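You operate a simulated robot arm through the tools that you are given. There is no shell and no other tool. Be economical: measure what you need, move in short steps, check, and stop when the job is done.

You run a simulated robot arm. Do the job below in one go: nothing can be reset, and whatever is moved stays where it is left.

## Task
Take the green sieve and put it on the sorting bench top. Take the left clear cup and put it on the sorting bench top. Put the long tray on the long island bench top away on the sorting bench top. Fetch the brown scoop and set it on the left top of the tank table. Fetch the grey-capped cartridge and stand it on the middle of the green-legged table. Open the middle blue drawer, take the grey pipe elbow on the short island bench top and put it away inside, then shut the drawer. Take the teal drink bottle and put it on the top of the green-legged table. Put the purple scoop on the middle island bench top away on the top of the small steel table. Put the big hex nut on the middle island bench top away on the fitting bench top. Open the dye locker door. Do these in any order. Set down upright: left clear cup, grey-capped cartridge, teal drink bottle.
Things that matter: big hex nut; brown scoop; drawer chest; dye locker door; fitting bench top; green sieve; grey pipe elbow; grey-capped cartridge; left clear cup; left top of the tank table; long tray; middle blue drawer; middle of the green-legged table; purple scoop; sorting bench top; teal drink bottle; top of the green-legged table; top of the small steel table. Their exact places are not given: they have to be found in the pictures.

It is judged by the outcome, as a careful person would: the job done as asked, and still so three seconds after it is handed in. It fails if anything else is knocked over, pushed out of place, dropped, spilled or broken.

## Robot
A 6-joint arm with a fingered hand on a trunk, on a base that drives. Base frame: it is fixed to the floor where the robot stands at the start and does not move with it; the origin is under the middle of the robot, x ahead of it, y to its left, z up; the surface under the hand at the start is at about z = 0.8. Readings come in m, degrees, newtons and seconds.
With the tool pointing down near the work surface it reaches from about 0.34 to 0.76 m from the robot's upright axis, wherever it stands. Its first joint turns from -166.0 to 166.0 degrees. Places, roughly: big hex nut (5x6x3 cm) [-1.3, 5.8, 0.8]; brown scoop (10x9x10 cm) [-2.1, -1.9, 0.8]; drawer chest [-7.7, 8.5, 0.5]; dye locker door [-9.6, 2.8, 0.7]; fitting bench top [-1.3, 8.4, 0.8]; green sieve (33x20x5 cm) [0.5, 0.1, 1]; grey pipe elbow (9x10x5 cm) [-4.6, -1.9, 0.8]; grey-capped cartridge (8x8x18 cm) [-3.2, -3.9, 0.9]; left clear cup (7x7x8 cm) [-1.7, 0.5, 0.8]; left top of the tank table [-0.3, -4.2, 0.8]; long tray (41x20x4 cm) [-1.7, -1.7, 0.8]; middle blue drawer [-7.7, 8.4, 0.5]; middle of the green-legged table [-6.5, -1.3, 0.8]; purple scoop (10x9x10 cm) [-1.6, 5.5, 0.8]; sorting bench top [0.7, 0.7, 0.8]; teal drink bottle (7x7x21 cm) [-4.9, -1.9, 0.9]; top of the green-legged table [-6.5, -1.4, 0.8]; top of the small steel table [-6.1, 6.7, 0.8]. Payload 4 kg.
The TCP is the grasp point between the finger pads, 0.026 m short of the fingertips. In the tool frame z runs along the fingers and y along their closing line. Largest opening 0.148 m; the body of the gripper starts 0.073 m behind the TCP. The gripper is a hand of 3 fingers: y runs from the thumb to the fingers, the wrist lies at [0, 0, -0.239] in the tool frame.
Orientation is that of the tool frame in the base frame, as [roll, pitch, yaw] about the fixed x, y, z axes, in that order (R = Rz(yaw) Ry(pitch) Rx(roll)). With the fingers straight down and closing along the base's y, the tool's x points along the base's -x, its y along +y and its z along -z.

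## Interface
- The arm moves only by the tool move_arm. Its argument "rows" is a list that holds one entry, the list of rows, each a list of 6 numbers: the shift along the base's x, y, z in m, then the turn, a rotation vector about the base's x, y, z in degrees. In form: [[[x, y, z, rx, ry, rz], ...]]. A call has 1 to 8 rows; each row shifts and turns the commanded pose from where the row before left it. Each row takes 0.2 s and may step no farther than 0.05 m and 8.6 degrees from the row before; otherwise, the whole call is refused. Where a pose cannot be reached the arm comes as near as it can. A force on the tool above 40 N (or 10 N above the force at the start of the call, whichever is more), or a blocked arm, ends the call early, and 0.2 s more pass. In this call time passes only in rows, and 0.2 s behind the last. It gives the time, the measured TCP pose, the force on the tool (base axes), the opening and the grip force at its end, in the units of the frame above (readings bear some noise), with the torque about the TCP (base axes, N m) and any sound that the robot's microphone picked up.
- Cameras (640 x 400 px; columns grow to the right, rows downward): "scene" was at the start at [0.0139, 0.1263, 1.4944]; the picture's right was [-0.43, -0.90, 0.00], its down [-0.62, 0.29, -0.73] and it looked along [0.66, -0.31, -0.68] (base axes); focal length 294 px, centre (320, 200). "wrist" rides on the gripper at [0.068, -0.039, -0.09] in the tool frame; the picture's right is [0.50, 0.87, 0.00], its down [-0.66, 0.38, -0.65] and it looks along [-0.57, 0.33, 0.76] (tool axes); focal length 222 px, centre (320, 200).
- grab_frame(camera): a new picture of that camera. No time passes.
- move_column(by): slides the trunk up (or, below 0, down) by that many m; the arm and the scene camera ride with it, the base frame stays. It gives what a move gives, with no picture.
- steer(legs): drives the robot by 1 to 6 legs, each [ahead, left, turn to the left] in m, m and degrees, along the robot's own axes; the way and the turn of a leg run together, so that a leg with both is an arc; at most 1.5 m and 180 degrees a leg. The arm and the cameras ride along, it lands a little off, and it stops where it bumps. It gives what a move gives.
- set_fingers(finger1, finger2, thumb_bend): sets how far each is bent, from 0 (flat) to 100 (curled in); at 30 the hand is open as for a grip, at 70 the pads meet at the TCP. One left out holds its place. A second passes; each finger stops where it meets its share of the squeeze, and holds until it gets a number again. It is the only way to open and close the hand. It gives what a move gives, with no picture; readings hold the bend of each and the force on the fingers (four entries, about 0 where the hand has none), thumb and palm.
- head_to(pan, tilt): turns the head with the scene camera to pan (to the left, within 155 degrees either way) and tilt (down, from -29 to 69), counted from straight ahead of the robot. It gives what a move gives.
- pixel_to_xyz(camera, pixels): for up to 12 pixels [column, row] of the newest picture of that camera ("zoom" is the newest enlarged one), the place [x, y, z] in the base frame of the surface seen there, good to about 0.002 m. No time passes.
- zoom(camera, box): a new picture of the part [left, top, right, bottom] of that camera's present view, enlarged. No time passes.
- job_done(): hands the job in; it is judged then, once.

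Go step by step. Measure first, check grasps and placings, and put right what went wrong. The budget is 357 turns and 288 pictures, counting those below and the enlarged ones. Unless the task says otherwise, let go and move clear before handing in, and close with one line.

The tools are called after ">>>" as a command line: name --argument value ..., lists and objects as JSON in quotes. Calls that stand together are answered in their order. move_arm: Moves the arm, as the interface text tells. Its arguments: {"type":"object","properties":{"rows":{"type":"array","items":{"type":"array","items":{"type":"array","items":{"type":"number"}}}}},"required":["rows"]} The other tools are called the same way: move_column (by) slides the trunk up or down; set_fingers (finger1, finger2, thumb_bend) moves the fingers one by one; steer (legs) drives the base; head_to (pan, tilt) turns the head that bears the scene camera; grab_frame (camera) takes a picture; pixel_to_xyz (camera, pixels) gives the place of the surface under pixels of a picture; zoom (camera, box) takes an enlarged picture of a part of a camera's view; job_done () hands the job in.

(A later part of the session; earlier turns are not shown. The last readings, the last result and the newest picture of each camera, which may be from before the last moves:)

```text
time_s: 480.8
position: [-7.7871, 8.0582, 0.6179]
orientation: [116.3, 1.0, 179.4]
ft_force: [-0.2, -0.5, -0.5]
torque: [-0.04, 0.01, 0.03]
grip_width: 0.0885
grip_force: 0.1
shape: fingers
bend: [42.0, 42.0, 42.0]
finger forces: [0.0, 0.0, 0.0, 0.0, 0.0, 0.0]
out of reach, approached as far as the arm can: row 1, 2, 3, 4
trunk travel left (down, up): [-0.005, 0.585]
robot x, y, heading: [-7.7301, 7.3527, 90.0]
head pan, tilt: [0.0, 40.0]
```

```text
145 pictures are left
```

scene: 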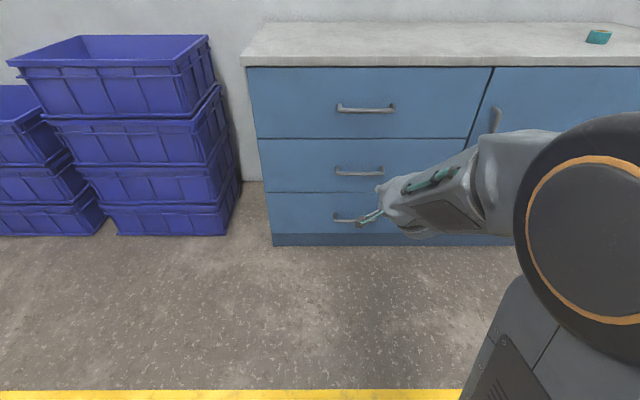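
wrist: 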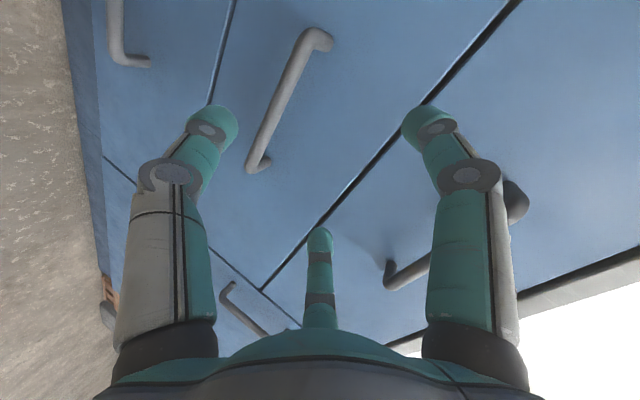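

>>> move_arm --rows '[[[0.015, -0.01, -0.035, 0, 0, 0], [0.015, -0.01, -0.035, 0, 0, 0], [0.015, 0, -0.035, 0, 0, 0], [0, 0.03, 0, 0, 0, 0]]]'

>>> grab_frame --camera "wrist"

>>> grab_frame --camera "scene"

```text
time_s: 481.8
position: [-7.8232, 8.086, 0.5666]
orientation: [115.9, 0.7, 180.0]
ft_force: [0.5, 0.9, -0.1]
torque: [-0.02, 0.0, -0.02]
grip_width: 0.0885
grip_force: 0.2
shape: fingers
bend: [42.0, 42.0, 42.0]
finger forces: [0.0, 0.0, 0.0, 0.0, 0.0, 0.0]
out of reach, approached as far as the arm can: row 1, 2, 3, 4
trunk travel left (down, up): [-0.005, 0.585]
robot x, y, heading: [-7.7352, 7.3542, 89.8]
head pan, tilt: [0.0, 40.0]
```

```text
144 pictures are left
```

wrist: 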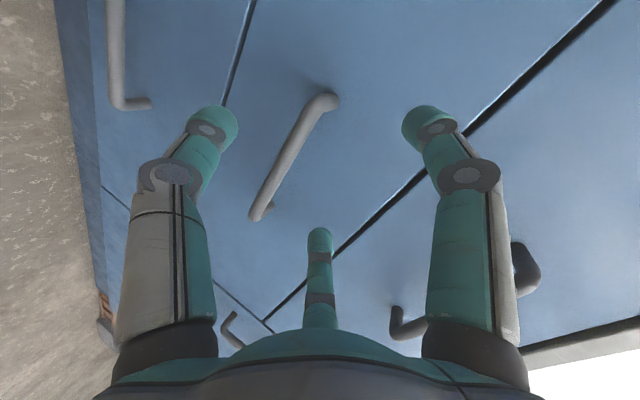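

```text
143 pictures are left
```

scene: 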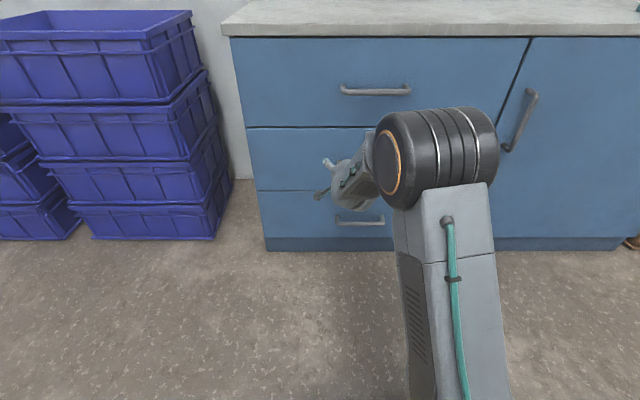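

The arm drifts left at this reach limit. I shift the base right, and reduce the tilt slightly so the wrist can sit higher.

>>> steer --legs '[[0, -0.08, 0]]'

>>> move_arm --rows '[[[0, -0.01, -0.01, -6, 0, 0], [0, 0, -0.02, -6, 0, 0], [0, 0, -0.02, 0, 0, 0]]]'

>>> grab_frame --camera "wrist"

```text
time_s: 482.9
position: [-7.7448, 8.0853, 0.5674]
orientation: [116.0, 0.8, 180.0]
ft_force: [0.1, -0.7, 0.6]
torque: [-0.02, -0.03, 0.02]
grip_width: 0.0883
grip_force: 0.0
shape: fingers
bend: [42.0, 42.0, 42.0]
finger forces: [0.0, 0.0, 0.0, 0.0, 0.1, 0.1]
trunk travel left (down, up): [-0.005, 0.585]
robot x, y, heading: [-7.659, 7.3557, 90.1]
head pan, tilt: [0.0, 40.0]
```

```text
time_s: 483.7
position: [-7.7436, 8.0743, 0.516]
orientation: [128.0, 0.7, -179.9]
ft_force: [0.4, 0.7, 0.6]
torque: [-0.08, 0.02, 0.01]
grip_width: 0.0883
grip_force: 0.0
shape: fingers
bend: [42.0, 42.0, 42.0]
finger forces: [0.1, 0.1, 0.0, 0.0, 0.0, 0.0]
trunk travel left (down, up): [-0.005, 0.585]
robot x, y, heading: [-7.6509, 7.3568, 89.9]
head pan, tilt: [0.0, 40.0]
```

```text
142 pictures are left
```

wrist: 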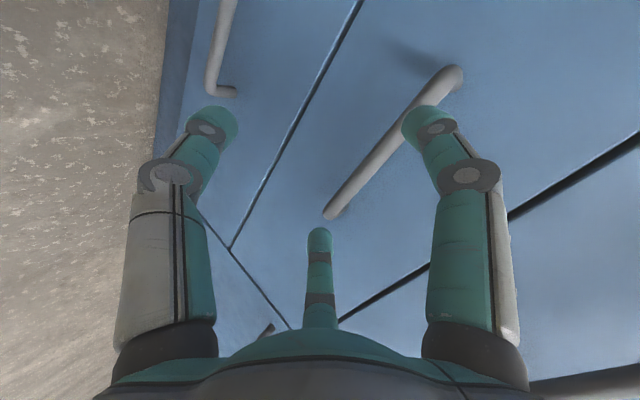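

Now the pose is reached exactly. I line up along the tool axis above-and-before the bar, with the upper fingers bent more and the thumb wide.

>>> set_fingers --finger1 52 --finger2 52 --thumb_bend 35

>>> move_arm --rows '[[[0, 0, 0.035, 0, 0, 0], [0, 0.03, 0.02, 0, 0, 0], [0, 0.024, -0.014, 0, 0, 0]]]'

>>> grab_frame --camera "wrist"

>>> grab_frame --camera "scene"

```text
time_s: 484.7
position: [-7.7445, 8.076, 0.5149]
orientation: [127.8, 0.7, -179.7]
ft_force: [-0.5, 0.7, 0.2]
torque: [-0.02, 0.02, 0.0]
grip_width: 0.0852
grip_force: 0.2
shape: fingers
bend: [52.0, 52.0, 35.0]
finger forces: [0.0, 0.1, 0.0, 0.0, 0.0, 0.0]
trunk travel left (down, up): [-0.005, 0.585]
robot x, y, heading: [-7.6575, 7.357, 90.0]
head pan, tilt: [0.0, 40.0]
```

```text
time_s: 485.5
position: [-7.7426, 8.1297, 0.5577]
orientation: [127.9, 0.7, -179.8]
ft_force: [-0.5, 0.1, 1.0]
torque: [-0.03, -0.04, 0.02]
grip_width: 0.0848
grip_force: 0.0
shape: fingers
bend: [52.0, 52.0, 35.0]
finger forces: [0.0, 0.1, 0.1, 0.0, 0.0, 0.0]
trunk travel left (down, up): [-0.005, 0.585]
robot x, y, heading: [-7.6536, 7.3529, 89.9]
head pan, tilt: [0.0, 40.0]
```

```text
141 pictures are left
```

wrist: 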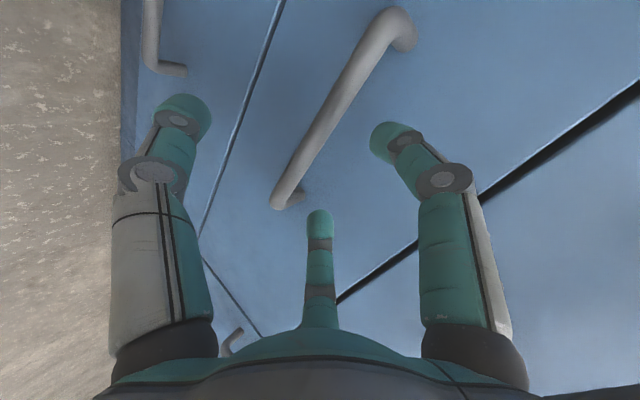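

```text
140 pictures are left
```

scene: 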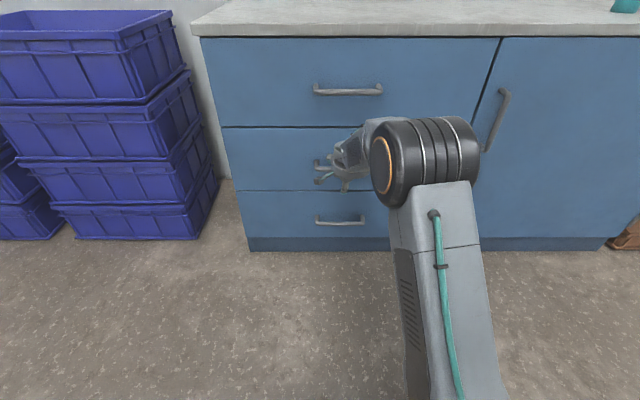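

The bar lies between thumb and fingers. I advance along the tool axis and close.

>>> move_arm --rows '[[[0, 0.02, -0.015, 0, 0, 0], [0, 0.02, -0.015, 0, 0, 0], [0, 0.015, -0.012, 0, 0, 0]]]'

>>> set_fingers --finger1 75 --finger2 75 --thumb_bend 75

>>> grab_frame --camera "wrist"

```text
time_s: 486.3
position: [-7.742, 8.184, 0.5148]
orientation: [127.9, 0.7, -179.8]
ft_force: [0.0, -0.6, 0.4]
torque: [0.0, 0.01, 0.0]
grip_width: 0.0852
grip_force: 0.1
shape: fingers
bend: [52.0, 52.0, 35.0]
finger forces: [0.1, 0.1, 0.1, 0.0, 0.0, 0.1]
trunk travel left (down, up): [-0.005, 0.585]
robot x, y, heading: [-7.6533, 7.3569, 89.8]
head pan, tilt: [0.0, 40.0]
```

```text
time_s: 487.3
position: [-7.7421, 8.1827, 0.5127]
orientation: [128.2, 0.7, -179.9]
ft_force: [-0.7, -1.0, -19.8]
torque: [0.17, -0.04, -0.02]
grip_width: 0.0038
grip_force: 9.7
shape: fingers
bend: [74.0, 74.0, 65.0]
finger forces: [0.0, 0.0, 0.0, 0.0, 19.4, 0.1]
trunk travel left (down, up): [-0.005, 0.585]
robot x, y, heading: [-7.6583, 7.3592, 89.8]
head pan, tilt: [0.0, 40.0]
```

```text
139 pictures are left
```

wrist: 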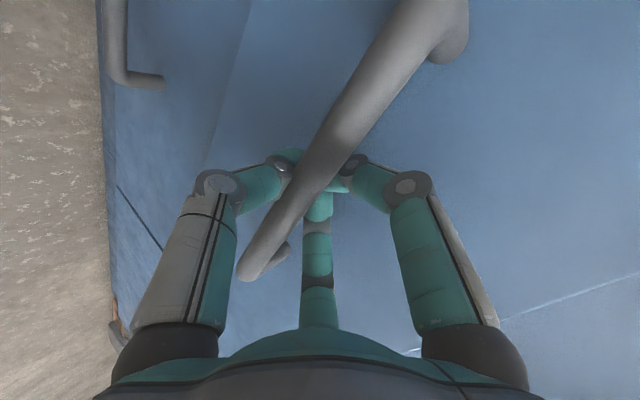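

The fingers hook round behind the bar. I pull straight back with the arm.

>>> move_arm --rows '[[[0, -0.02, 0, 0, 0, 0], [0, -0.03, 0, 0, 0, 0], [0, -0.03, 0, 0, 0, 0], [0, -0.03, 0, 0, 0, 0]]]'

>>> grab_frame --camera "scene"

```text
time_s: 488.3
position: [-7.7429, 8.0754, 0.5151]
orientation: [128.1, 0.7, -179.9]
ft_force: [6.6, -0.5, -21.0]
torque: [0.17, -0.13, 0.04]
grip_width: 0.006
grip_force: 10.2
shape: fingers
bend: [74.0, 74.0, 65.0]
finger forces: [0.1, 0.1, 0.1, 0.1, 20.9, 0.0]
trunk travel left (down, up): [-0.005, 0.585]
robot x, y, heading: [-7.656, 7.3543, 90.0]
head pan, tilt: [0.0, 40.0]
```

```text
138 pictures are left
```

scene: 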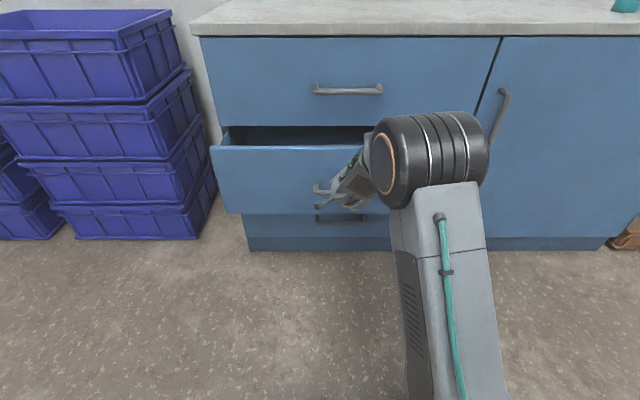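

The drawer opens (11 cm). I keep pulling.

>>> move_arm --rows '[[[0, -0.035, 0, 0, 0, 0], [0, -0.035, 0, 0, 0, 0], [0, -0.035, 0, 0, 0, 0], [0, -0.035, 0, 0, 0, 0], [0, -0.035, 0, 0, 0, 0]]]'

>>> grab_frame --camera "scene"

```text
time_s: 489.5
position: [-7.7461, 7.8981, 0.5156]
orientation: [128.0, 0.8, -179.8]
ft_force: [14.6, -0.3, -18.3]
torque: [0.11, -0.24, 0.05]
grip_width: 0.0065
grip_force: 9.7
shape: fingers
bend: [74.0, 74.0, 66.0]
finger forces: [0.0, 0.0, 0.0, 0.0, 17.6, 0.1]
trunk travel left (down, up): [-0.005, 0.585]
robot x, y, heading: [-7.6519, 7.3561, 89.7]
head pan, tilt: [0.0, 40.0]
```

```text
137 pictures are left
```

scene: 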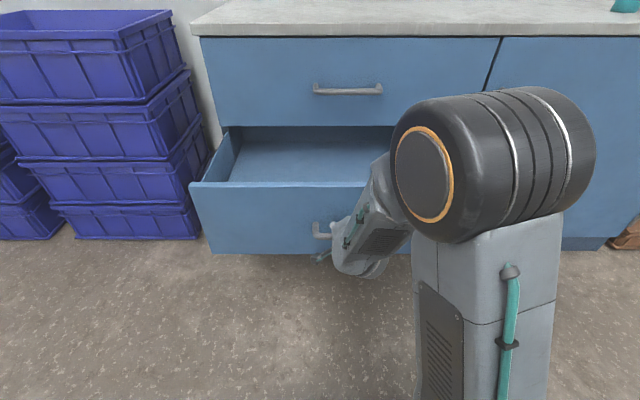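

>>> move_arm --rows '[[[0, -0.03, 0, 0, 0, 0], [0, -0.03, 0, 0, 0, 0]]]'

>>> set_fingers --finger1 52 --finger2 52 --thumb_bend 35

>>> grab_frame --camera "scene"

>>> grab_frame --camera "wrist"

```text
time_s: 490.1
position: [-7.7502, 7.8541, 0.5169]
orientation: [128.3, 0.8, -179.9]
ft_force: [18.9, -0.3, -24.1]
torque: [0.15, -0.44, 0.11]
grip_width: 0.0093
grip_force: 11.0
shape: fingers
bend: [74.0, 74.0, 64.0]
finger forces: [0.1, 0.0, 0.1, 0.1, 23.7, 0.0]
out of reach, approached as far as the arm can: row 2
trunk travel left (down, up): [-0.005, 0.585]
robot x, y, heading: [-7.6541, 7.3527, 89.6]
head pan, tilt: [0.0, 40.0]
```

```text
time_s: 491.1
position: [-7.752, 7.8536, 0.5208]
orientation: [128.0, 0.7, -179.9]
ft_force: [-0.6, -0.1, -0.2]
torque: [0.03, 0.03, 0.02]
grip_width: 0.0844
grip_force: 0.1
shape: fingers
bend: [52.0, 52.0, 35.0]
finger forces: [0.0, 0.1, 0.0, 0.1, 0.0, 0.1]
trunk travel left (down, up): [-0.005, 0.585]
robot x, y, heading: [-7.6532, 7.3569, 89.9]
head pan, tilt: [0.0, 40.0]
```

```text
136 pictures are left
```

scene: 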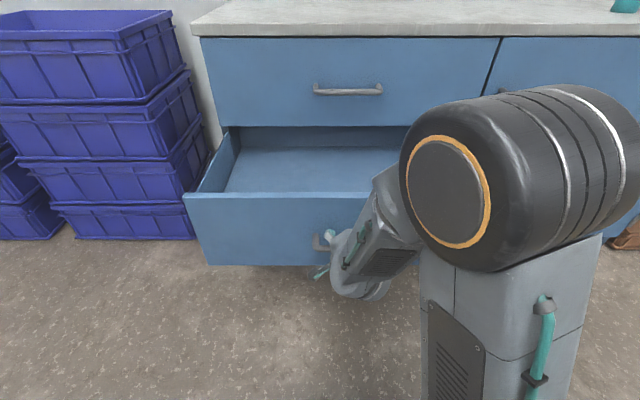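

```text
135 pictures are left
```

wrist: 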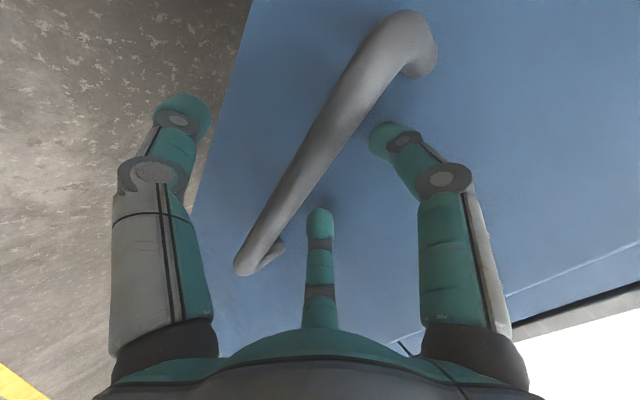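

The drawer is open about 32 cm. I open the upper fingers a bit more, then draw back along the tool axis.

>>> set_fingers --finger1 40 --finger2 40 --thumb_bend 30

>>> move_arm --rows '[[[0, -0.008, 0.012, 0, 0, 0], [0, -0.01, 0.01, 0, 0, 0]]]'

>>> steer --legs '[[-0.2, 0, 0]]'

>>> grab_frame --camera "scene"

```text
time_s: 492.1
position: [-7.7519, 7.8549, 0.5207]
orientation: [128.0, 0.8, 180.0]
ft_force: [-0.3, -0.4, -0.4]
torque: [-0.01, -0.01, 0.03]
grip_width: 0.111
grip_force: 0.1
shape: fingers
bend: [40.0, 40.0, 30.0]
finger forces: [0.0, 0.1, 0.0, 0.0, 0.1, 0.1]
trunk travel left (down, up): [-0.005, 0.585]
robot x, y, heading: [-7.6572, 7.3571, 89.8]
head pan, tilt: [0.0, 40.0]
```

```text
time_s: 492.7
position: [-7.7532, 7.842, 0.5468]
orientation: [128.3, 0.8, -179.8]
ft_force: [-0.1, -0.9, 0.5]
torque: [0.0, -0.02, -0.01]
grip_width: 0.111
grip_force: 0.1
shape: fingers
bend: [40.0, 40.0, 30.0]
finger forces: [0.0, 0.1, 0.0, 0.0, 0.0, 0.1]
out of reach, approached as far as the arm can: row 1, 2
trunk travel left (down, up): [-0.005, 0.585]
robot x, y, heading: [-7.6528, 7.3595, 89.8]
head pan, tilt: [0.0, 40.0]
```

```text
time_s: 494.3
position: [-7.7557, 7.6392, 0.5465]
orientation: [128.1, 0.8, -179.7]
ft_force: [0.4, -1.2, 0.5]
torque: [-0.04, -0.02, 0.03]
grip_width: 0.111
grip_force: 0.1
shape: fingers
bend: [40.0, 40.0, 30.0]
finger forces: [0.0, 0.1, 0.1, 0.0, 0.1, 0.0]
trunk travel left (down, up): [-0.005, 0.585]
robot x, y, heading: [-7.6549, 7.1552, 90.3]
head pan, tilt: [0.0, 40.0]
```

```text
134 pictures are left
```

scene: 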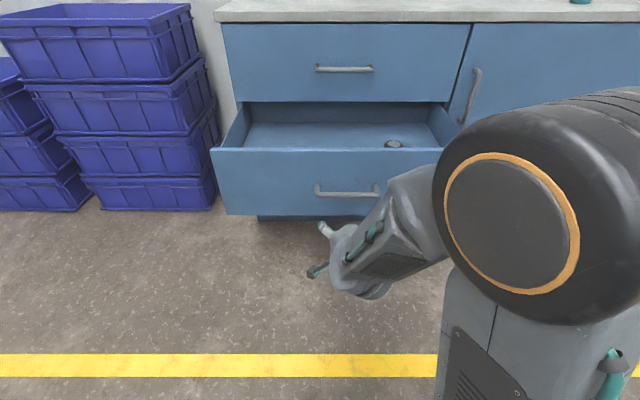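

>>> pixel_to_xyz --camera "scene" --pixels '[[320, 150], [320, 135], [393, 144], [300, 130], [345, 192], [440, 120], [240, 125], [320, 104]]'

>>> move_column --by 0.44

>>> move_arm --rows '[[[0, 0, 0, -8.5, 0, 0], [0, 0, 0, -8.5, 0, 0], [0, 0, 0, -8.5, 0, 0], [0, 0, 0, -8.5, 0, 0], [0, 0, 0, -8.5, 0, 0], [0, 0, 0, -8.5, 0, 0]]]'

```text
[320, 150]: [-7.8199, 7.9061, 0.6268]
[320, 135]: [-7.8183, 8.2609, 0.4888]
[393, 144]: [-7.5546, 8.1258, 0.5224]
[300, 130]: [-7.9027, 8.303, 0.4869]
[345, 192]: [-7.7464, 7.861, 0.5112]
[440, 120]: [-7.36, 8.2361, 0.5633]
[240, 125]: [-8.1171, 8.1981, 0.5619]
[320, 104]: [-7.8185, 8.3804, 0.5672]
```

```text
refused: 0.44 is not a number from -0.4 to 0.4
```

```text
time_s: 495.7
position: [-7.7566, 7.6416, 0.5456]
orientation: [179.3, 0.1, -179.2]
ft_force: [0.0, 0.4, 0.2]
torque: [-0.01, 0.0, 0.01]
grip_width: 0.1113
grip_force: 0.0
shape: fingers
bend: [40.0, 40.0, 30.0]
finger forces: [0.0, 0.0, 0.0, 0.0, 0.1, 0.0]
trunk travel left (down, up): [-0.005, 0.585]
robot x, y, heading: [-7.6578, 7.154, 90.4]
head pan, tilt: [0.0, 40.0]
```

>>> move_column --by 0.4

>>> steer --legs '[[0, 0, -90]]'

>>> head_to --pan 0 --tilt 22

>>> grab_frame --camera "scene"

```text
time_s: 499.5
position: [-7.7545, 7.6419, 0.9457]
orientation: [179.2, 0.2, -179.2]
ft_force: [-0.6, 0.3, -0.3]
torque: [0.0, 0.0, -0.01]
grip_width: 0.1114
grip_force: 0.1
shape: fingers
bend: [40.0, 40.0, 30.0]
finger forces: [0.0, 0.0, 0.1, 0.0, 0.0, 0.0]
trunk travel left (down, up): [-0.405, 0.185]
robot x, y, heading: [-7.6576, 7.1561, 89.9]
head pan, tilt: [0.0, 40.0]
```

```text
time_s: 503.8
position: [-7.1665, 7.2431, 0.9457]
orientation: [179.1, 0.3, 89.5]
ft_force: [-0.5, -0.8, 0.0]
torque: [-0.01, 0.01, 0.0]
grip_width: 0.1113
grip_force: 0.0
shape: fingers
bend: [40.0, 40.0, 30.0]
finger forces: [0.0, 0.0, 0.1, 0.0, 0.0, 0.2]
trunk travel left (down, up): [-0.405, 0.185]
robot x, y, heading: [-7.6555, 7.1559, -1.3]
head pan, tilt: [0.0, 40.0]
```

```text
time_s: 504.6
position: [-7.1674, 7.2423, 0.9449]
orientation: [179.2, 0.2, 89.6]
ft_force: [0.0, 0.7, 0.2]
torque: [0.02, 0.01, -0.01]
grip_width: 0.1115
grip_force: 0.0
shape: fingers
bend: [40.0, 40.0, 30.0]
finger forces: [0.1, 0.0, 0.0, 0.1, 0.0, 0.0]
trunk travel left (down, up): [-0.405, 0.185]
robot x, y, heading: [-7.6524, 7.1528, -1.3]
head pan, tilt: [0.0, 22.0]
```

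```text
133 pictures are left
```

scene: 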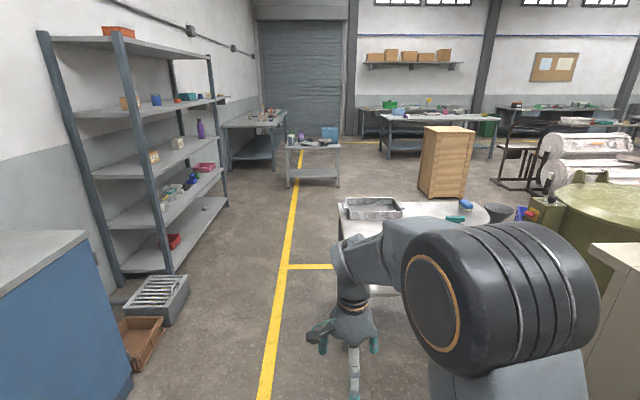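

>>> pixel_to_xyz --camera "scene" --pixels '[[342, 215], [370, 205], [430, 203], [290, 186], [335, 150], [425, 120], [400, 150], [340, 185], [420, 195], [120, 370], [288, 265], [185, 310]]'

>>> zoom --camera "scene" --box '[200, 80, 520, 260]'

```text
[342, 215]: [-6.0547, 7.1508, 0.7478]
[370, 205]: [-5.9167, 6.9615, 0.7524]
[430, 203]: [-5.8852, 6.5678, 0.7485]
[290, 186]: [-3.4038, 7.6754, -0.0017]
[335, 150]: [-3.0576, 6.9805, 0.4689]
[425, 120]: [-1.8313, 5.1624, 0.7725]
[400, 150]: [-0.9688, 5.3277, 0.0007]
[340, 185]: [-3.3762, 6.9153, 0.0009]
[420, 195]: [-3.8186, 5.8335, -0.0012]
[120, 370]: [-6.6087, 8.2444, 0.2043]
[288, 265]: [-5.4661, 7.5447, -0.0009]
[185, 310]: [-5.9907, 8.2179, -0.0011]
```

```text
2.00 times, centred on (360, 170) of scene
```

zoom: 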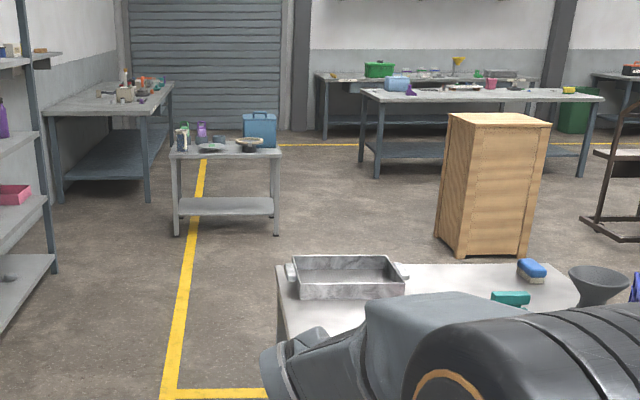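

The small steel table is the near one (top z≈0.748, y 6.3–7.15). I drive along y≈7.6 toward the middle island.

>>> steer --legs '[[0.3, 0.45, 1.3], [1.4, 0, 0], [1.4, 0, 0], [0.9, 0, 0]]'

>>> head_to --pan -20 --tilt 22

>>> grab_frame --camera "scene"

```text
time_s: 524.4
position: [-3.2796, 7.6987, 0.9448]
orientation: [179.1, 0.2, 91.9]
ft_force: [-0.2, 0.0, 1.4]
torque: [0.02, 0.03, 0.0]
grip_width: 0.1113
grip_force: 0.1
shape: fingers
bend: [40.0, 40.0, 30.0]
finger forces: [0.1, 0.0, 0.0, 0.0, 0.1, 0.0]
trunk travel left (down, up): [-0.405, 0.185]
robot x, y, heading: [-3.7604, 7.5937, 1.2]
head pan, tilt: [0.0, 22.0]
stopped in leg 4: the robot was blocked; the commanded pose is now the measured one
```

```text
time_s: 525.2
position: [-3.279, 7.699, 0.9438]
orientation: [179.1, 0.2, 91.8]
ft_force: [0.5, -0.4, 0.0]
torque: [-0.02, -0.02, 0.02]
grip_width: 0.1111
grip_force: 0.1
shape: fingers
bend: [40.0, 40.0, 30.0]
finger forces: [0.0, 0.0, 0.0, 0.0, 0.0, 0.0]
trunk travel left (down, up): [-0.405, 0.185]
robot x, y, heading: [-3.7661, 7.5896, 1.3]
head pan, tilt: [-20.0, 22.0]
```

```text
131 pictures are left
```

scene: 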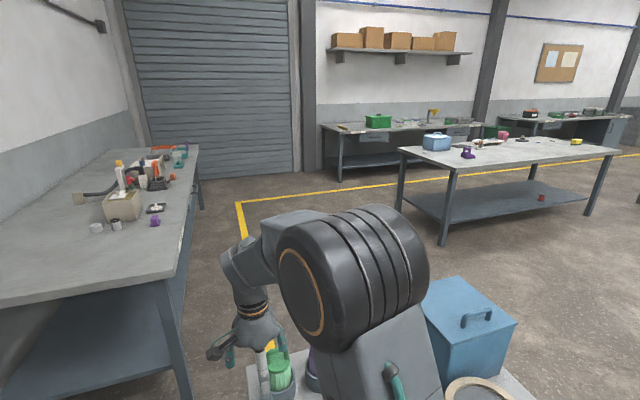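

I bumped into the small table here (it has cups and a blue box). I look closely before moving.

>>> head_to --pan -20 --tilt 50

>>> grab_frame --camera "scene"

>>> grab_frame --camera "wrist"

```text
time_s: 526.2
position: [-3.2797, 7.6992, 0.9449]
orientation: [179.1, 0.2, 91.7]
ft_force: [-0.2, -1.1, 0.2]
torque: [0.0, 0.0, -0.02]
grip_width: 0.1114
grip_force: 0.1
shape: fingers
bend: [40.0, 40.0, 30.0]
finger forces: [0.0, 0.0, 0.0, 0.1, 0.1, 0.0]
trunk travel left (down, up): [-0.405, 0.185]
robot x, y, heading: [-3.7647, 7.5947, 1.3]
head pan, tilt: [-20.0, 50.0]
```

```text
130 pictures are left
```

scene: 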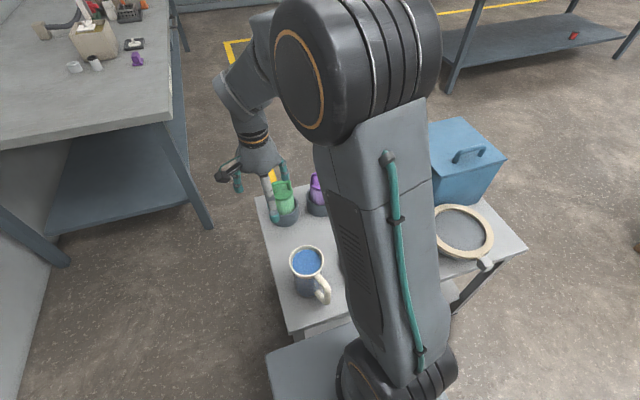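

```text
129 pictures are left
```

wrist: 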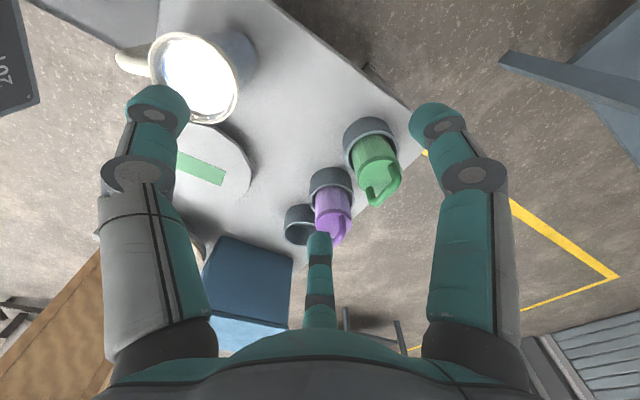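

Everything on it still stands; the base just touched. I back off and go around its south side.

>>> steer --legs '[[-0.6, 0, 0]]'

>>> head_to --pan -25 --tilt 35

>>> grab_frame --camera "scene"

```text
time_s: 529.5
position: [-3.8636, 7.687, 0.9448]
orientation: [179.2, 0.3, 92.0]
ft_force: [0.9, 0.1, 0.3]
torque: [0.01, 0.01, 0.0]
grip_width: 0.1116
grip_force: 0.0
shape: fingers
bend: [40.0, 40.0, 30.0]
finger forces: [0.0, 0.1, 0.0, 0.0, 0.0, 0.1]
trunk travel left (down, up): [-0.405, 0.185]
robot x, y, heading: [-4.3458, 7.5791, 1.4]
head pan, tilt: [-20.0, 50.0]
```

```text
time_s: 530.3
position: [-3.8641, 7.6879, 0.9446]
orientation: [179.2, 0.2, 92.0]
ft_force: [-0.9, 0.4, 0.0]
torque: [0.0, 0.01, 0.0]
grip_width: 0.1114
grip_force: 0.1
shape: fingers
bend: [40.0, 40.0, 30.0]
finger forces: [0.0, 0.0, 0.0, 0.0, 0.0, 0.0]
trunk travel left (down, up): [-0.405, 0.185]
robot x, y, heading: [-4.3475, 7.5796, 1.4]
head pan, tilt: [-25.0, 35.0]
```

```text
128 pictures are left
```

scene: 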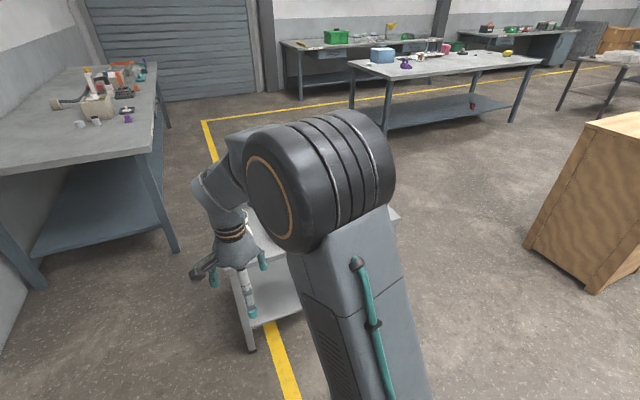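

>>> pixel_to_xyz --camera "scene" --pixels '[[250, 350], [398, 215], [525, 245], [595, 290], [355, 70], [387, 128], [545, 62], [170, 248], [405, 62], [385, 55], [425, 58], [450, 50]]'

>>> zoom --camera "scene" --box '[330, 20, 560, 150]'

>>> head_to --pan -60 --tilt 40

>>> grab_frame --camera "scene"

```text
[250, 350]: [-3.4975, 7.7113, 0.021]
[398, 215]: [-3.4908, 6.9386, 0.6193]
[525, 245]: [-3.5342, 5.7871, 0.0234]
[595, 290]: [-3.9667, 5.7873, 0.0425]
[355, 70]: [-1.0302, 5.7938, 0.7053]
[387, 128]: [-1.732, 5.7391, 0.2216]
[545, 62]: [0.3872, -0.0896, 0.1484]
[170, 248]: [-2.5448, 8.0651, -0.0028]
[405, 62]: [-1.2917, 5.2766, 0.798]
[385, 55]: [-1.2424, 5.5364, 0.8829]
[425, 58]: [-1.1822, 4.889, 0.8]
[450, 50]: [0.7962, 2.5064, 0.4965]
```

```text
2.78 times, centred on (445, 85) of scene
```

zoom: 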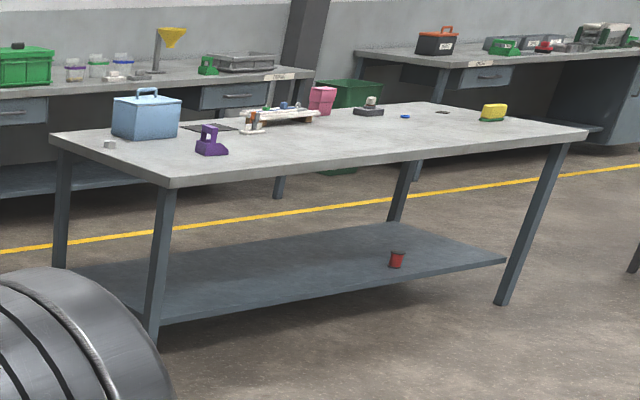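

```text
time_s: 531.3
position: [-3.8636, 7.6868, 0.9456]
orientation: [179.3, 0.3, 91.9]
ft_force: [-0.8, -0.6, -0.5]
torque: [0.01, 0.05, -0.02]
grip_width: 0.1116
grip_force: 0.1
shape: fingers
bend: [40.0, 40.0, 30.0]
finger forces: [0.0, 0.0, 0.1, 0.1, 0.0, 0.0]
trunk travel left (down, up): [-0.405, 0.185]
robot x, y, heading: [-4.3479, 7.5794, 1.5]
head pan, tilt: [-60.0, 40.0]
```

```text
126 pictures are left
```

scene: 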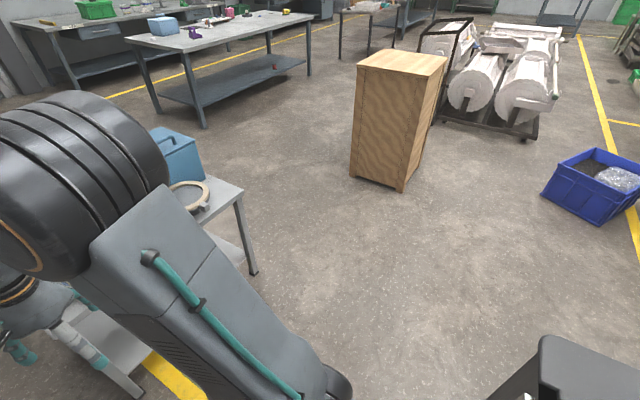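

>>> pixel_to_xyz --camera "scene" --pixels '[[545, 345], [600, 360], [520, 395], [250, 272], [240, 195], [355, 178], [400, 188], [560, 200]]'

```text
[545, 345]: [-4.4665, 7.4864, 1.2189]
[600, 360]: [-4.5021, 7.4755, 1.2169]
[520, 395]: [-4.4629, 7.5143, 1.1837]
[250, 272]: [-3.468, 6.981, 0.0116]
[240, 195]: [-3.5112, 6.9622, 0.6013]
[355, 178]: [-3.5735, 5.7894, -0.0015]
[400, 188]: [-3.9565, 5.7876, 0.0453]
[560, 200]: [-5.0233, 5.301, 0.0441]
```

The corridor between that table (y≥6.96) and the crate (y≤5.79) is centred on y≈6.37. I go through to the middle island's −x side.

>>> steer --legs '[[0, -1.2, -1.4], [1.4, 0, 0]]'

>>> head_to --pan -20 --tilt 35

>>> grab_frame --camera "scene"

```text
time_s: 544.1
position: [-2.4552, 6.4359, 0.9443]
orientation: [179.2, 0.3, 90.6]
ft_force: [-0.4, -0.4, 0.1]
torque: [-0.01, 0.0, -0.01]
grip_width: 0.1112
grip_force: 0.1
shape: fingers
bend: [40.0, 40.0, 30.0]
finger forces: [0.1, 0.0, 0.1, 0.0, 0.0, 0.1]
trunk travel left (down, up): [-0.405, 0.185]
robot x, y, heading: [-2.9433, 6.3405, 0.1]
head pan, tilt: [-60.0, 40.0]
```

```text
time_s: 545.1
position: [-2.454, 6.4357, 0.944]
orientation: [179.3, 0.2, 90.5]
ft_force: [0.8, 0.0, 0.0]
torque: [0.01, 0.01, -0.01]
grip_width: 0.1112
grip_force: 0.1
shape: fingers
bend: [40.0, 40.0, 30.0]
finger forces: [0.0, 0.1, 0.1, 0.0, 0.0, 0.0]
trunk travel left (down, up): [-0.405, 0.185]
robot x, y, heading: [-2.9419, 6.3398, 0.2]
head pan, tilt: [-20.0, 35.0]
```

```text
125 pictures are left
```

scene: 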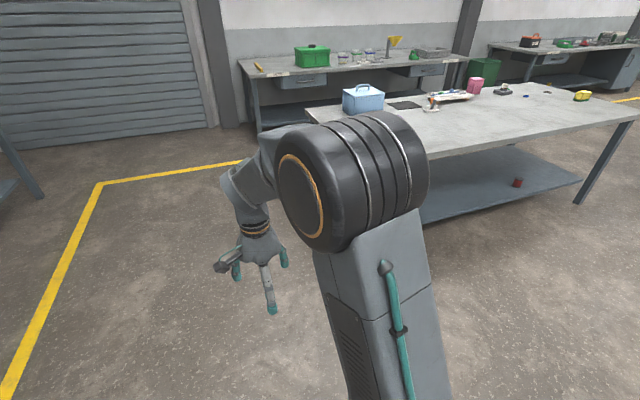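

>>> steer --legs '[[0.3, -0.85, 0]]'

>>> move_column --by 0.18

>>> head_to --pan 10 --tilt 40

>>> grab_frame --camera "scene"

```text
time_s: 549.8
position: [-2.1634, 5.5872, 0.9453]
orientation: [179.3, 0.2, 90.0]
ft_force: [-0.2, 0.7, -0.5]
torque: [-0.02, -0.02, -0.02]
grip_width: 0.1113
grip_force: 0.0
shape: fingers
bend: [40.0, 40.0, 30.0]
finger forces: [0.0, 0.0, 0.1, 0.0, 0.0, 0.0]
trunk travel left (down, up): [-0.405, 0.185]
robot x, y, heading: [-2.6501, 5.4957, -1.0]
head pan, tilt: [-20.0, 35.0]
```

```text
time_s: 551.8
position: [-2.1627, 5.5867, 1.1255]
orientation: [179.2, 0.2, 90.0]
ft_force: [1.9, -0.2, -0.1]
torque: [0.0, -0.05, -0.01]
grip_width: 0.1113
grip_force: 0.1
shape: fingers
bend: [40.0, 40.0, 30.0]
finger forces: [0.1, 0.1, 0.0, 0.0, 0.0, 0.1]
trunk travel left (down, up): [-0.585, 0.005]
robot x, y, heading: [-2.6495, 5.4978, -0.9]
head pan, tilt: [-20.0, 35.0]
```

```text
time_s: 552.8
position: [-2.1624, 5.5862, 1.1245]
orientation: [179.2, 0.1, 89.9]
ft_force: [0.4, -0.5, 0.2]
torque: [-0.01, -0.01, 0.0]
grip_width: 0.1109
grip_force: 0.0
shape: fingers
bend: [40.0, 40.0, 30.0]
finger forces: [0.0, 0.0, 0.1, 0.0, 0.0, 0.1]
trunk travel left (down, up): [-0.585, 0.005]
robot x, y, heading: [-2.652, 5.4935, -0.8]
head pan, tilt: [10.0, 40.0]
```

```text
124 pictures are left
```

scene: 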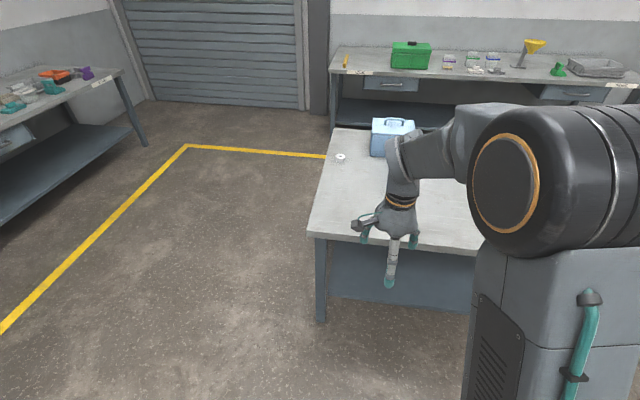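

>>> move_arm --rows '[[[0, 0.05, 0, 0, 0, 0], [0, 0.05, 0, 0, 0, 0], [0, 0.05, 0, 0, 0, 0], [0, 0.05, 0, 0, 0, 0], [0, 0.05, 0, 0, 0, 0], [0, 0.05, 0, 0, 0, 0], [0, 0.05, 0, 0, 0, 0]]]'

>>> steer --legs '[[0.15, 0.15, 0.8]]'

>>> head_to --pan -5 --tilt 40

>>> grab_frame --camera "scene"

```text
time_s: 554.4
position: [-2.166, 5.9348, 1.1259]
orientation: [179.1, 0.2, 89.9]
ft_force: [0.0, 0.0, 0.0]
torque: [-0.01, 0.0, 0.04]
grip_width: 0.1112
grip_force: 0.1
shape: fingers
bend: [40.0, 40.0, 30.0]
finger forces: [0.1, 0.0, 0.1, 0.0, 0.0, 0.0]
trunk travel left (down, up): [-0.585, 0.005]
robot x, y, heading: [-2.6505, 5.4931, -0.9]
head pan, tilt: [10.0, 40.0]
```

```text
time_s: 556.0
position: [-2.0241, 6.0916, 1.1241]
orientation: [179.2, 0.3, 90.7]
ft_force: [0.2, 0.8, 0.4]
torque: [0.0, 0.04, 0.0]
grip_width: 0.1113
grip_force: 0.1
shape: fingers
bend: [40.0, 40.0, 30.0]
finger forces: [0.0, 0.0, 0.0, 0.0, 0.0, 0.1]
trunk travel left (down, up): [-0.585, 0.005]
robot x, y, heading: [-2.5044, 5.6439, 0.0]
head pan, tilt: [10.0, 40.0]
```

```text
time_s: 556.8
position: [-2.0249, 6.091, 1.1249]
orientation: [179.2, 0.2, 90.7]
ft_force: [-0.4, -0.2, 0.8]
torque: [0.0, 0.01, -0.03]
grip_width: 0.1112
grip_force: 0.1
shape: fingers
bend: [40.0, 40.0, 30.0]
finger forces: [0.0, 0.1, 0.0, 0.1, 0.0, 0.1]
trunk travel left (down, up): [-0.585, 0.005]
robot x, y, heading: [-2.5034, 5.646, 0.3]
head pan, tilt: [-5.0, 40.0]
```

```text
123 pictures are left
```

scene: 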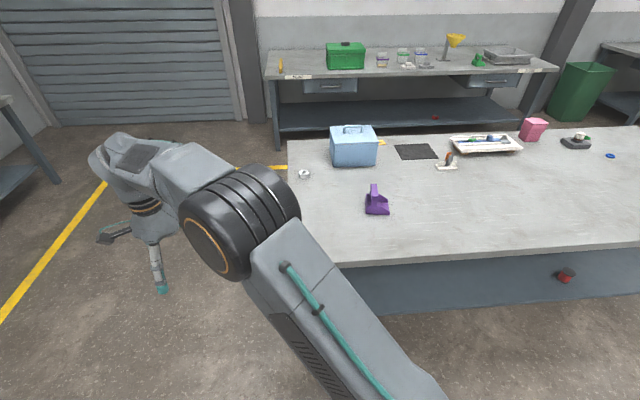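

>>> zoom --camera "scene" --box '[280, 120, 440, 240]'

>>> pixel_to_xyz --camera "scene" --pixels '[[373, 187], [374, 197], [377, 206], [368, 212], [388, 212], [378, 214], [304, 175], [304, 180], [299, 175], [309, 174], [360, 258], [288, 140]]'

```text
3.33 times, centred on (360, 180) of scene
```

zoom: 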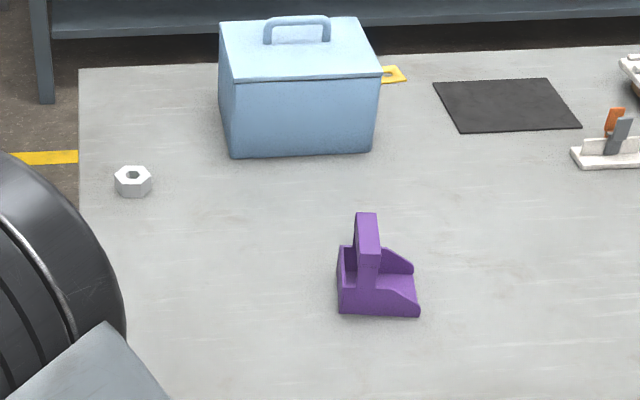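

```text
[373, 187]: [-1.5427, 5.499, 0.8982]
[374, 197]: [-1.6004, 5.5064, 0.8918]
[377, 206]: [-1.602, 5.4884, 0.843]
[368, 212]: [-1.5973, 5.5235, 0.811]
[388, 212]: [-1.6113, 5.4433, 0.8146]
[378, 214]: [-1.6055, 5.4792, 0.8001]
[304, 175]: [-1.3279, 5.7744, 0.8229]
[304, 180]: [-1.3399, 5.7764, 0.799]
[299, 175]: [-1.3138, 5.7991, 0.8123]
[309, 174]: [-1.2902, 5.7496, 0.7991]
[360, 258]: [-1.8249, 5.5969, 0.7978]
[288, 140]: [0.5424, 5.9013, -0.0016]
```

The purple scoop's handle bar is centred at about (-1.56,5.50), along x (turned ~−7°), top z≈0.898; the nut at (-1.31,5.775). I drive 0.32 m closer and bring the hand over the scoop, turned.

>>> steer --legs '[[0.32, 0, 0]]'

>>> move_arm --rows '[[[0.01, -0.045, 0, 0, 0, 7], [0.01, -0.045, 0, 0, 0, 7], [0.01, -0.045, 0, 0, 0, 7], [0.01, -0.045, 0, 0, 0, 7], [0.01, -0.045, 0, 0, 0, 7], [0.01, -0.045, 0, 0, 0, 7], [0.01, -0.045, 0, 0, 0, 7], [0.01, -0.045, 0, 0, 0, 7]]]'

>>> move_arm --rows '[[[0.016, -0.045, 0, 0, 0, 6.5], [0.016, -0.045, 0, 0, 0, 6.5], [0.016, -0.045, 0, 0, 0, 6.5], [0.016, -0.045, 0, 0, 0, 6.5]]]'

>>> grab_frame --camera "wrist"

```text
time_s: 558.9
position: [-1.7034, 6.089, 1.125]
orientation: [179.2, 0.2, 90.4]
ft_force: [0.6, -0.6, 0.4]
torque: [-0.01, -0.01, 0.0]
grip_width: 0.1114
grip_force: 0.0
shape: fingers
bend: [40.0, 40.0, 30.0]
finger forces: [0.0, 0.0, 0.0, 0.0, 0.1, 0.0]
trunk travel left (down, up): [-0.585, 0.005]
robot x, y, heading: [-2.183, 5.6449, 0.0]
head pan, tilt: [-5.0, 40.0]
```

```text
time_s: 560.7
position: [-1.6224, 5.73, 1.1218]
orientation: [179.1, 0.3, 146.6]
ft_force: [0.1, -0.1, 0.8]
torque: [0.03, 0.01, 0.0]
grip_width: 0.1113
grip_force: 0.1
shape: fingers
bend: [40.0, 40.0, 30.0]
finger forces: [0.0, 0.0, 0.0, 0.0, 0.0, 0.0]
trunk travel left (down, up): [-0.585, 0.005]
robot x, y, heading: [-2.1858, 5.6449, -0.2]
head pan, tilt: [-5.0, 40.0]
```

```text
time_s: 561.7
position: [-1.5572, 5.5466, 1.124]
orientation: [179.1, 0.2, 172.7]
ft_force: [0.6, 1.4, 0.4]
torque: [-0.01, 0.0, 0.01]
grip_width: 0.1113
grip_force: 0.0
shape: fingers
bend: [40.0, 40.0, 30.0]
finger forces: [0.1, 0.0, 0.0, 0.1, 0.0, 0.0]
trunk travel left (down, up): [-0.585, 0.005]
robot x, y, heading: [-2.1836, 5.6484, -0.0]
head pan, tilt: [-5.0, 40.0]
```

```text
121 pictures are left
```

wrist: 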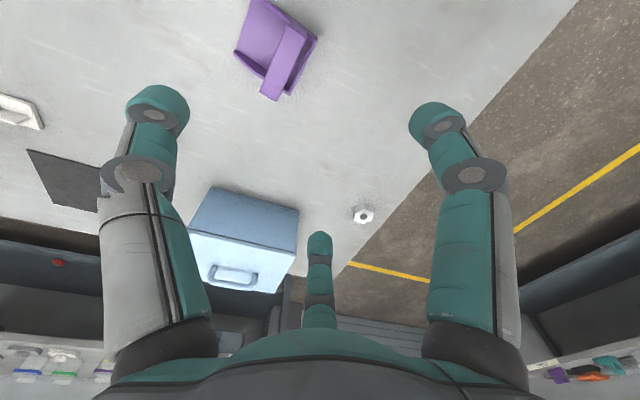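

>>> pixel_to_xyz --camera "wrist" --pixels '[[300, 30], [283, 60], [275, 90], [290, 45], [268, 92], [285, 92], [295, 25], [308, 35], [364, 215]]'

>>> zoom --camera "wrist" --box '[220, 0, 360, 110]'

```text
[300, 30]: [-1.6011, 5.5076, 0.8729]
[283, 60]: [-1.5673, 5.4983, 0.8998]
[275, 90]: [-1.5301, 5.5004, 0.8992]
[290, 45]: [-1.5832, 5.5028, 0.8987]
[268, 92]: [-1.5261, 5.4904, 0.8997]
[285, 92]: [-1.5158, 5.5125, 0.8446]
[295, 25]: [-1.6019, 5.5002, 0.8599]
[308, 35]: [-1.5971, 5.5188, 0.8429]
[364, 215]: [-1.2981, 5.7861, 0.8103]
```

```text
3.64 times, centred on (290, 55) of wrist
```

zoom: 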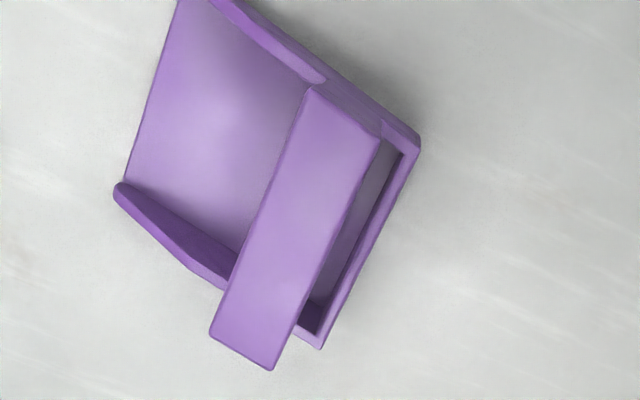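

Bar centre ≈(-1.561,5.500). I lower onto it and close.

>>> set_fingers --finger1 45 --finger2 45 --thumb_bend 45

>>> move_arm --rows '[[[-0.004, -0.046, 0, 0, 0, 0], [0, 0, -0.05, 0, 0, 0], [0, 0, -0.05, 0, 0, 0], [0, 0, -0.05, 0, 0, 0], [0, 0, -0.05, 0, 0, 0], [0, 0, -0.037, 0, 0, 0]]]'

>>> grab_frame --camera "wrist"

>>> set_fingers --finger1 75 --finger2 75 --thumb_bend 75

>>> move_arm --rows '[[[0, 0, 0.02, 0, 0, 0], [0, 0, 0.03, 0, 0, 0], [0, 0, 0.04, 0, 0, 0], [0, 0, 0.04, 0, 0, 0], [0, 0, 0.04, 0, 0, 0]]]'

>>> grab_frame --camera "wrist"

```text
time_s: 562.7
position: [-1.5577, 5.5472, 1.1249]
orientation: [179.2, 0.2, 172.5]
ft_force: [0.4, -0.2, 0.2]
torque: [0.01, -0.01, 0.02]
grip_width: 0.0792
grip_force: 0.0
shape: fingers
bend: [45.0, 45.0, 45.0]
finger forces: [0.0, 0.1, 0.0, 0.1, 0.0, 0.0]
trunk travel left (down, up): [-0.585, 0.005]
robot x, y, heading: [-2.1825, 5.6459, -0.1]
head pan, tilt: [-5.0, 40.0]
```

```text
time_s: 564.1
position: [-1.5652, 5.5008, 0.8863]
orientation: [179.3, 0.2, 172.6]
ft_force: [0.0, -0.4, 0.8]
torque: [0.02, 0.01, 0.0]
grip_width: 0.0793
grip_force: 0.0
shape: fingers
bend: [45.0, 45.0, 45.0]
finger forces: [0.1, 0.0, 0.0, 0.1, 0.0, 0.0]
trunk travel left (down, up): [-0.585, 0.005]
robot x, y, heading: [-2.1834, 5.646, -0.1]
head pan, tilt: [-5.0, 40.0]
```

```text
119 pictures are left
```

wrist: 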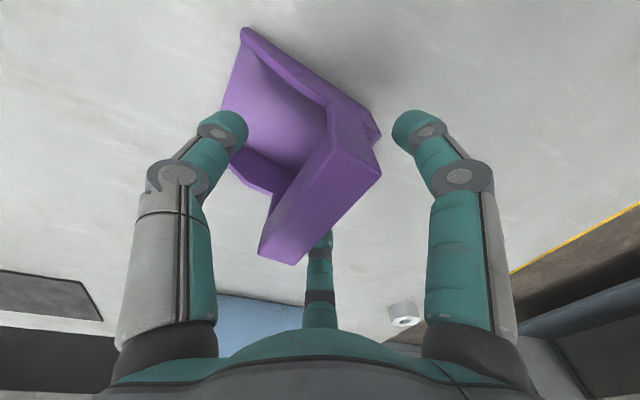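

```text
time_s: 565.1
position: [-1.5648, 5.5011, 0.887]
orientation: [179.3, 0.2, 172.5]
ft_force: [-0.4, -0.1, -1.0]
torque: [-0.01, 0.0, 0.02]
grip_width: 0.0088
grip_force: 16.3
shape: fingers
bend: [73.0, 73.0, 65.0]
finger forces: [9.3, 9.1, 0.0, 0.0, 13.3, 0.0]
trunk travel left (down, up): [-0.585, 0.005]
robot x, y, heading: [-2.1829, 5.6439, 0.2]
head pan, tilt: [-5.0, 40.0]
```

```text
time_s: 566.3
position: [-1.5646, 5.5011, 1.0576]
orientation: [179.2, 0.2, 172.5]
ft_force: [0.6, -0.3, -0.9]
torque: [0.01, 0.04, 0.01]
grip_width: 0.0087
grip_force: 16.1
shape: fingers
bend: [73.0, 73.0, 65.0]
finger forces: [9.4, 9.4, 0.0, 0.0, 13.6, 0.0]
trunk travel left (down, up): [-0.585, 0.005]
robot x, y, heading: [-2.1829, 5.646, -0.1]
head pan, tilt: [-5.0, 40.0]
```

```text
118 pictures are left
```

wrist: 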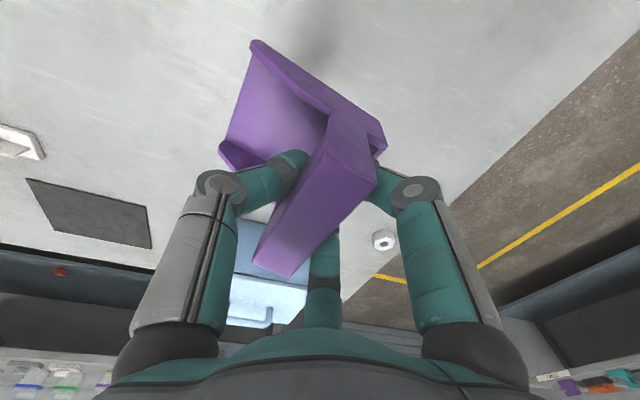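

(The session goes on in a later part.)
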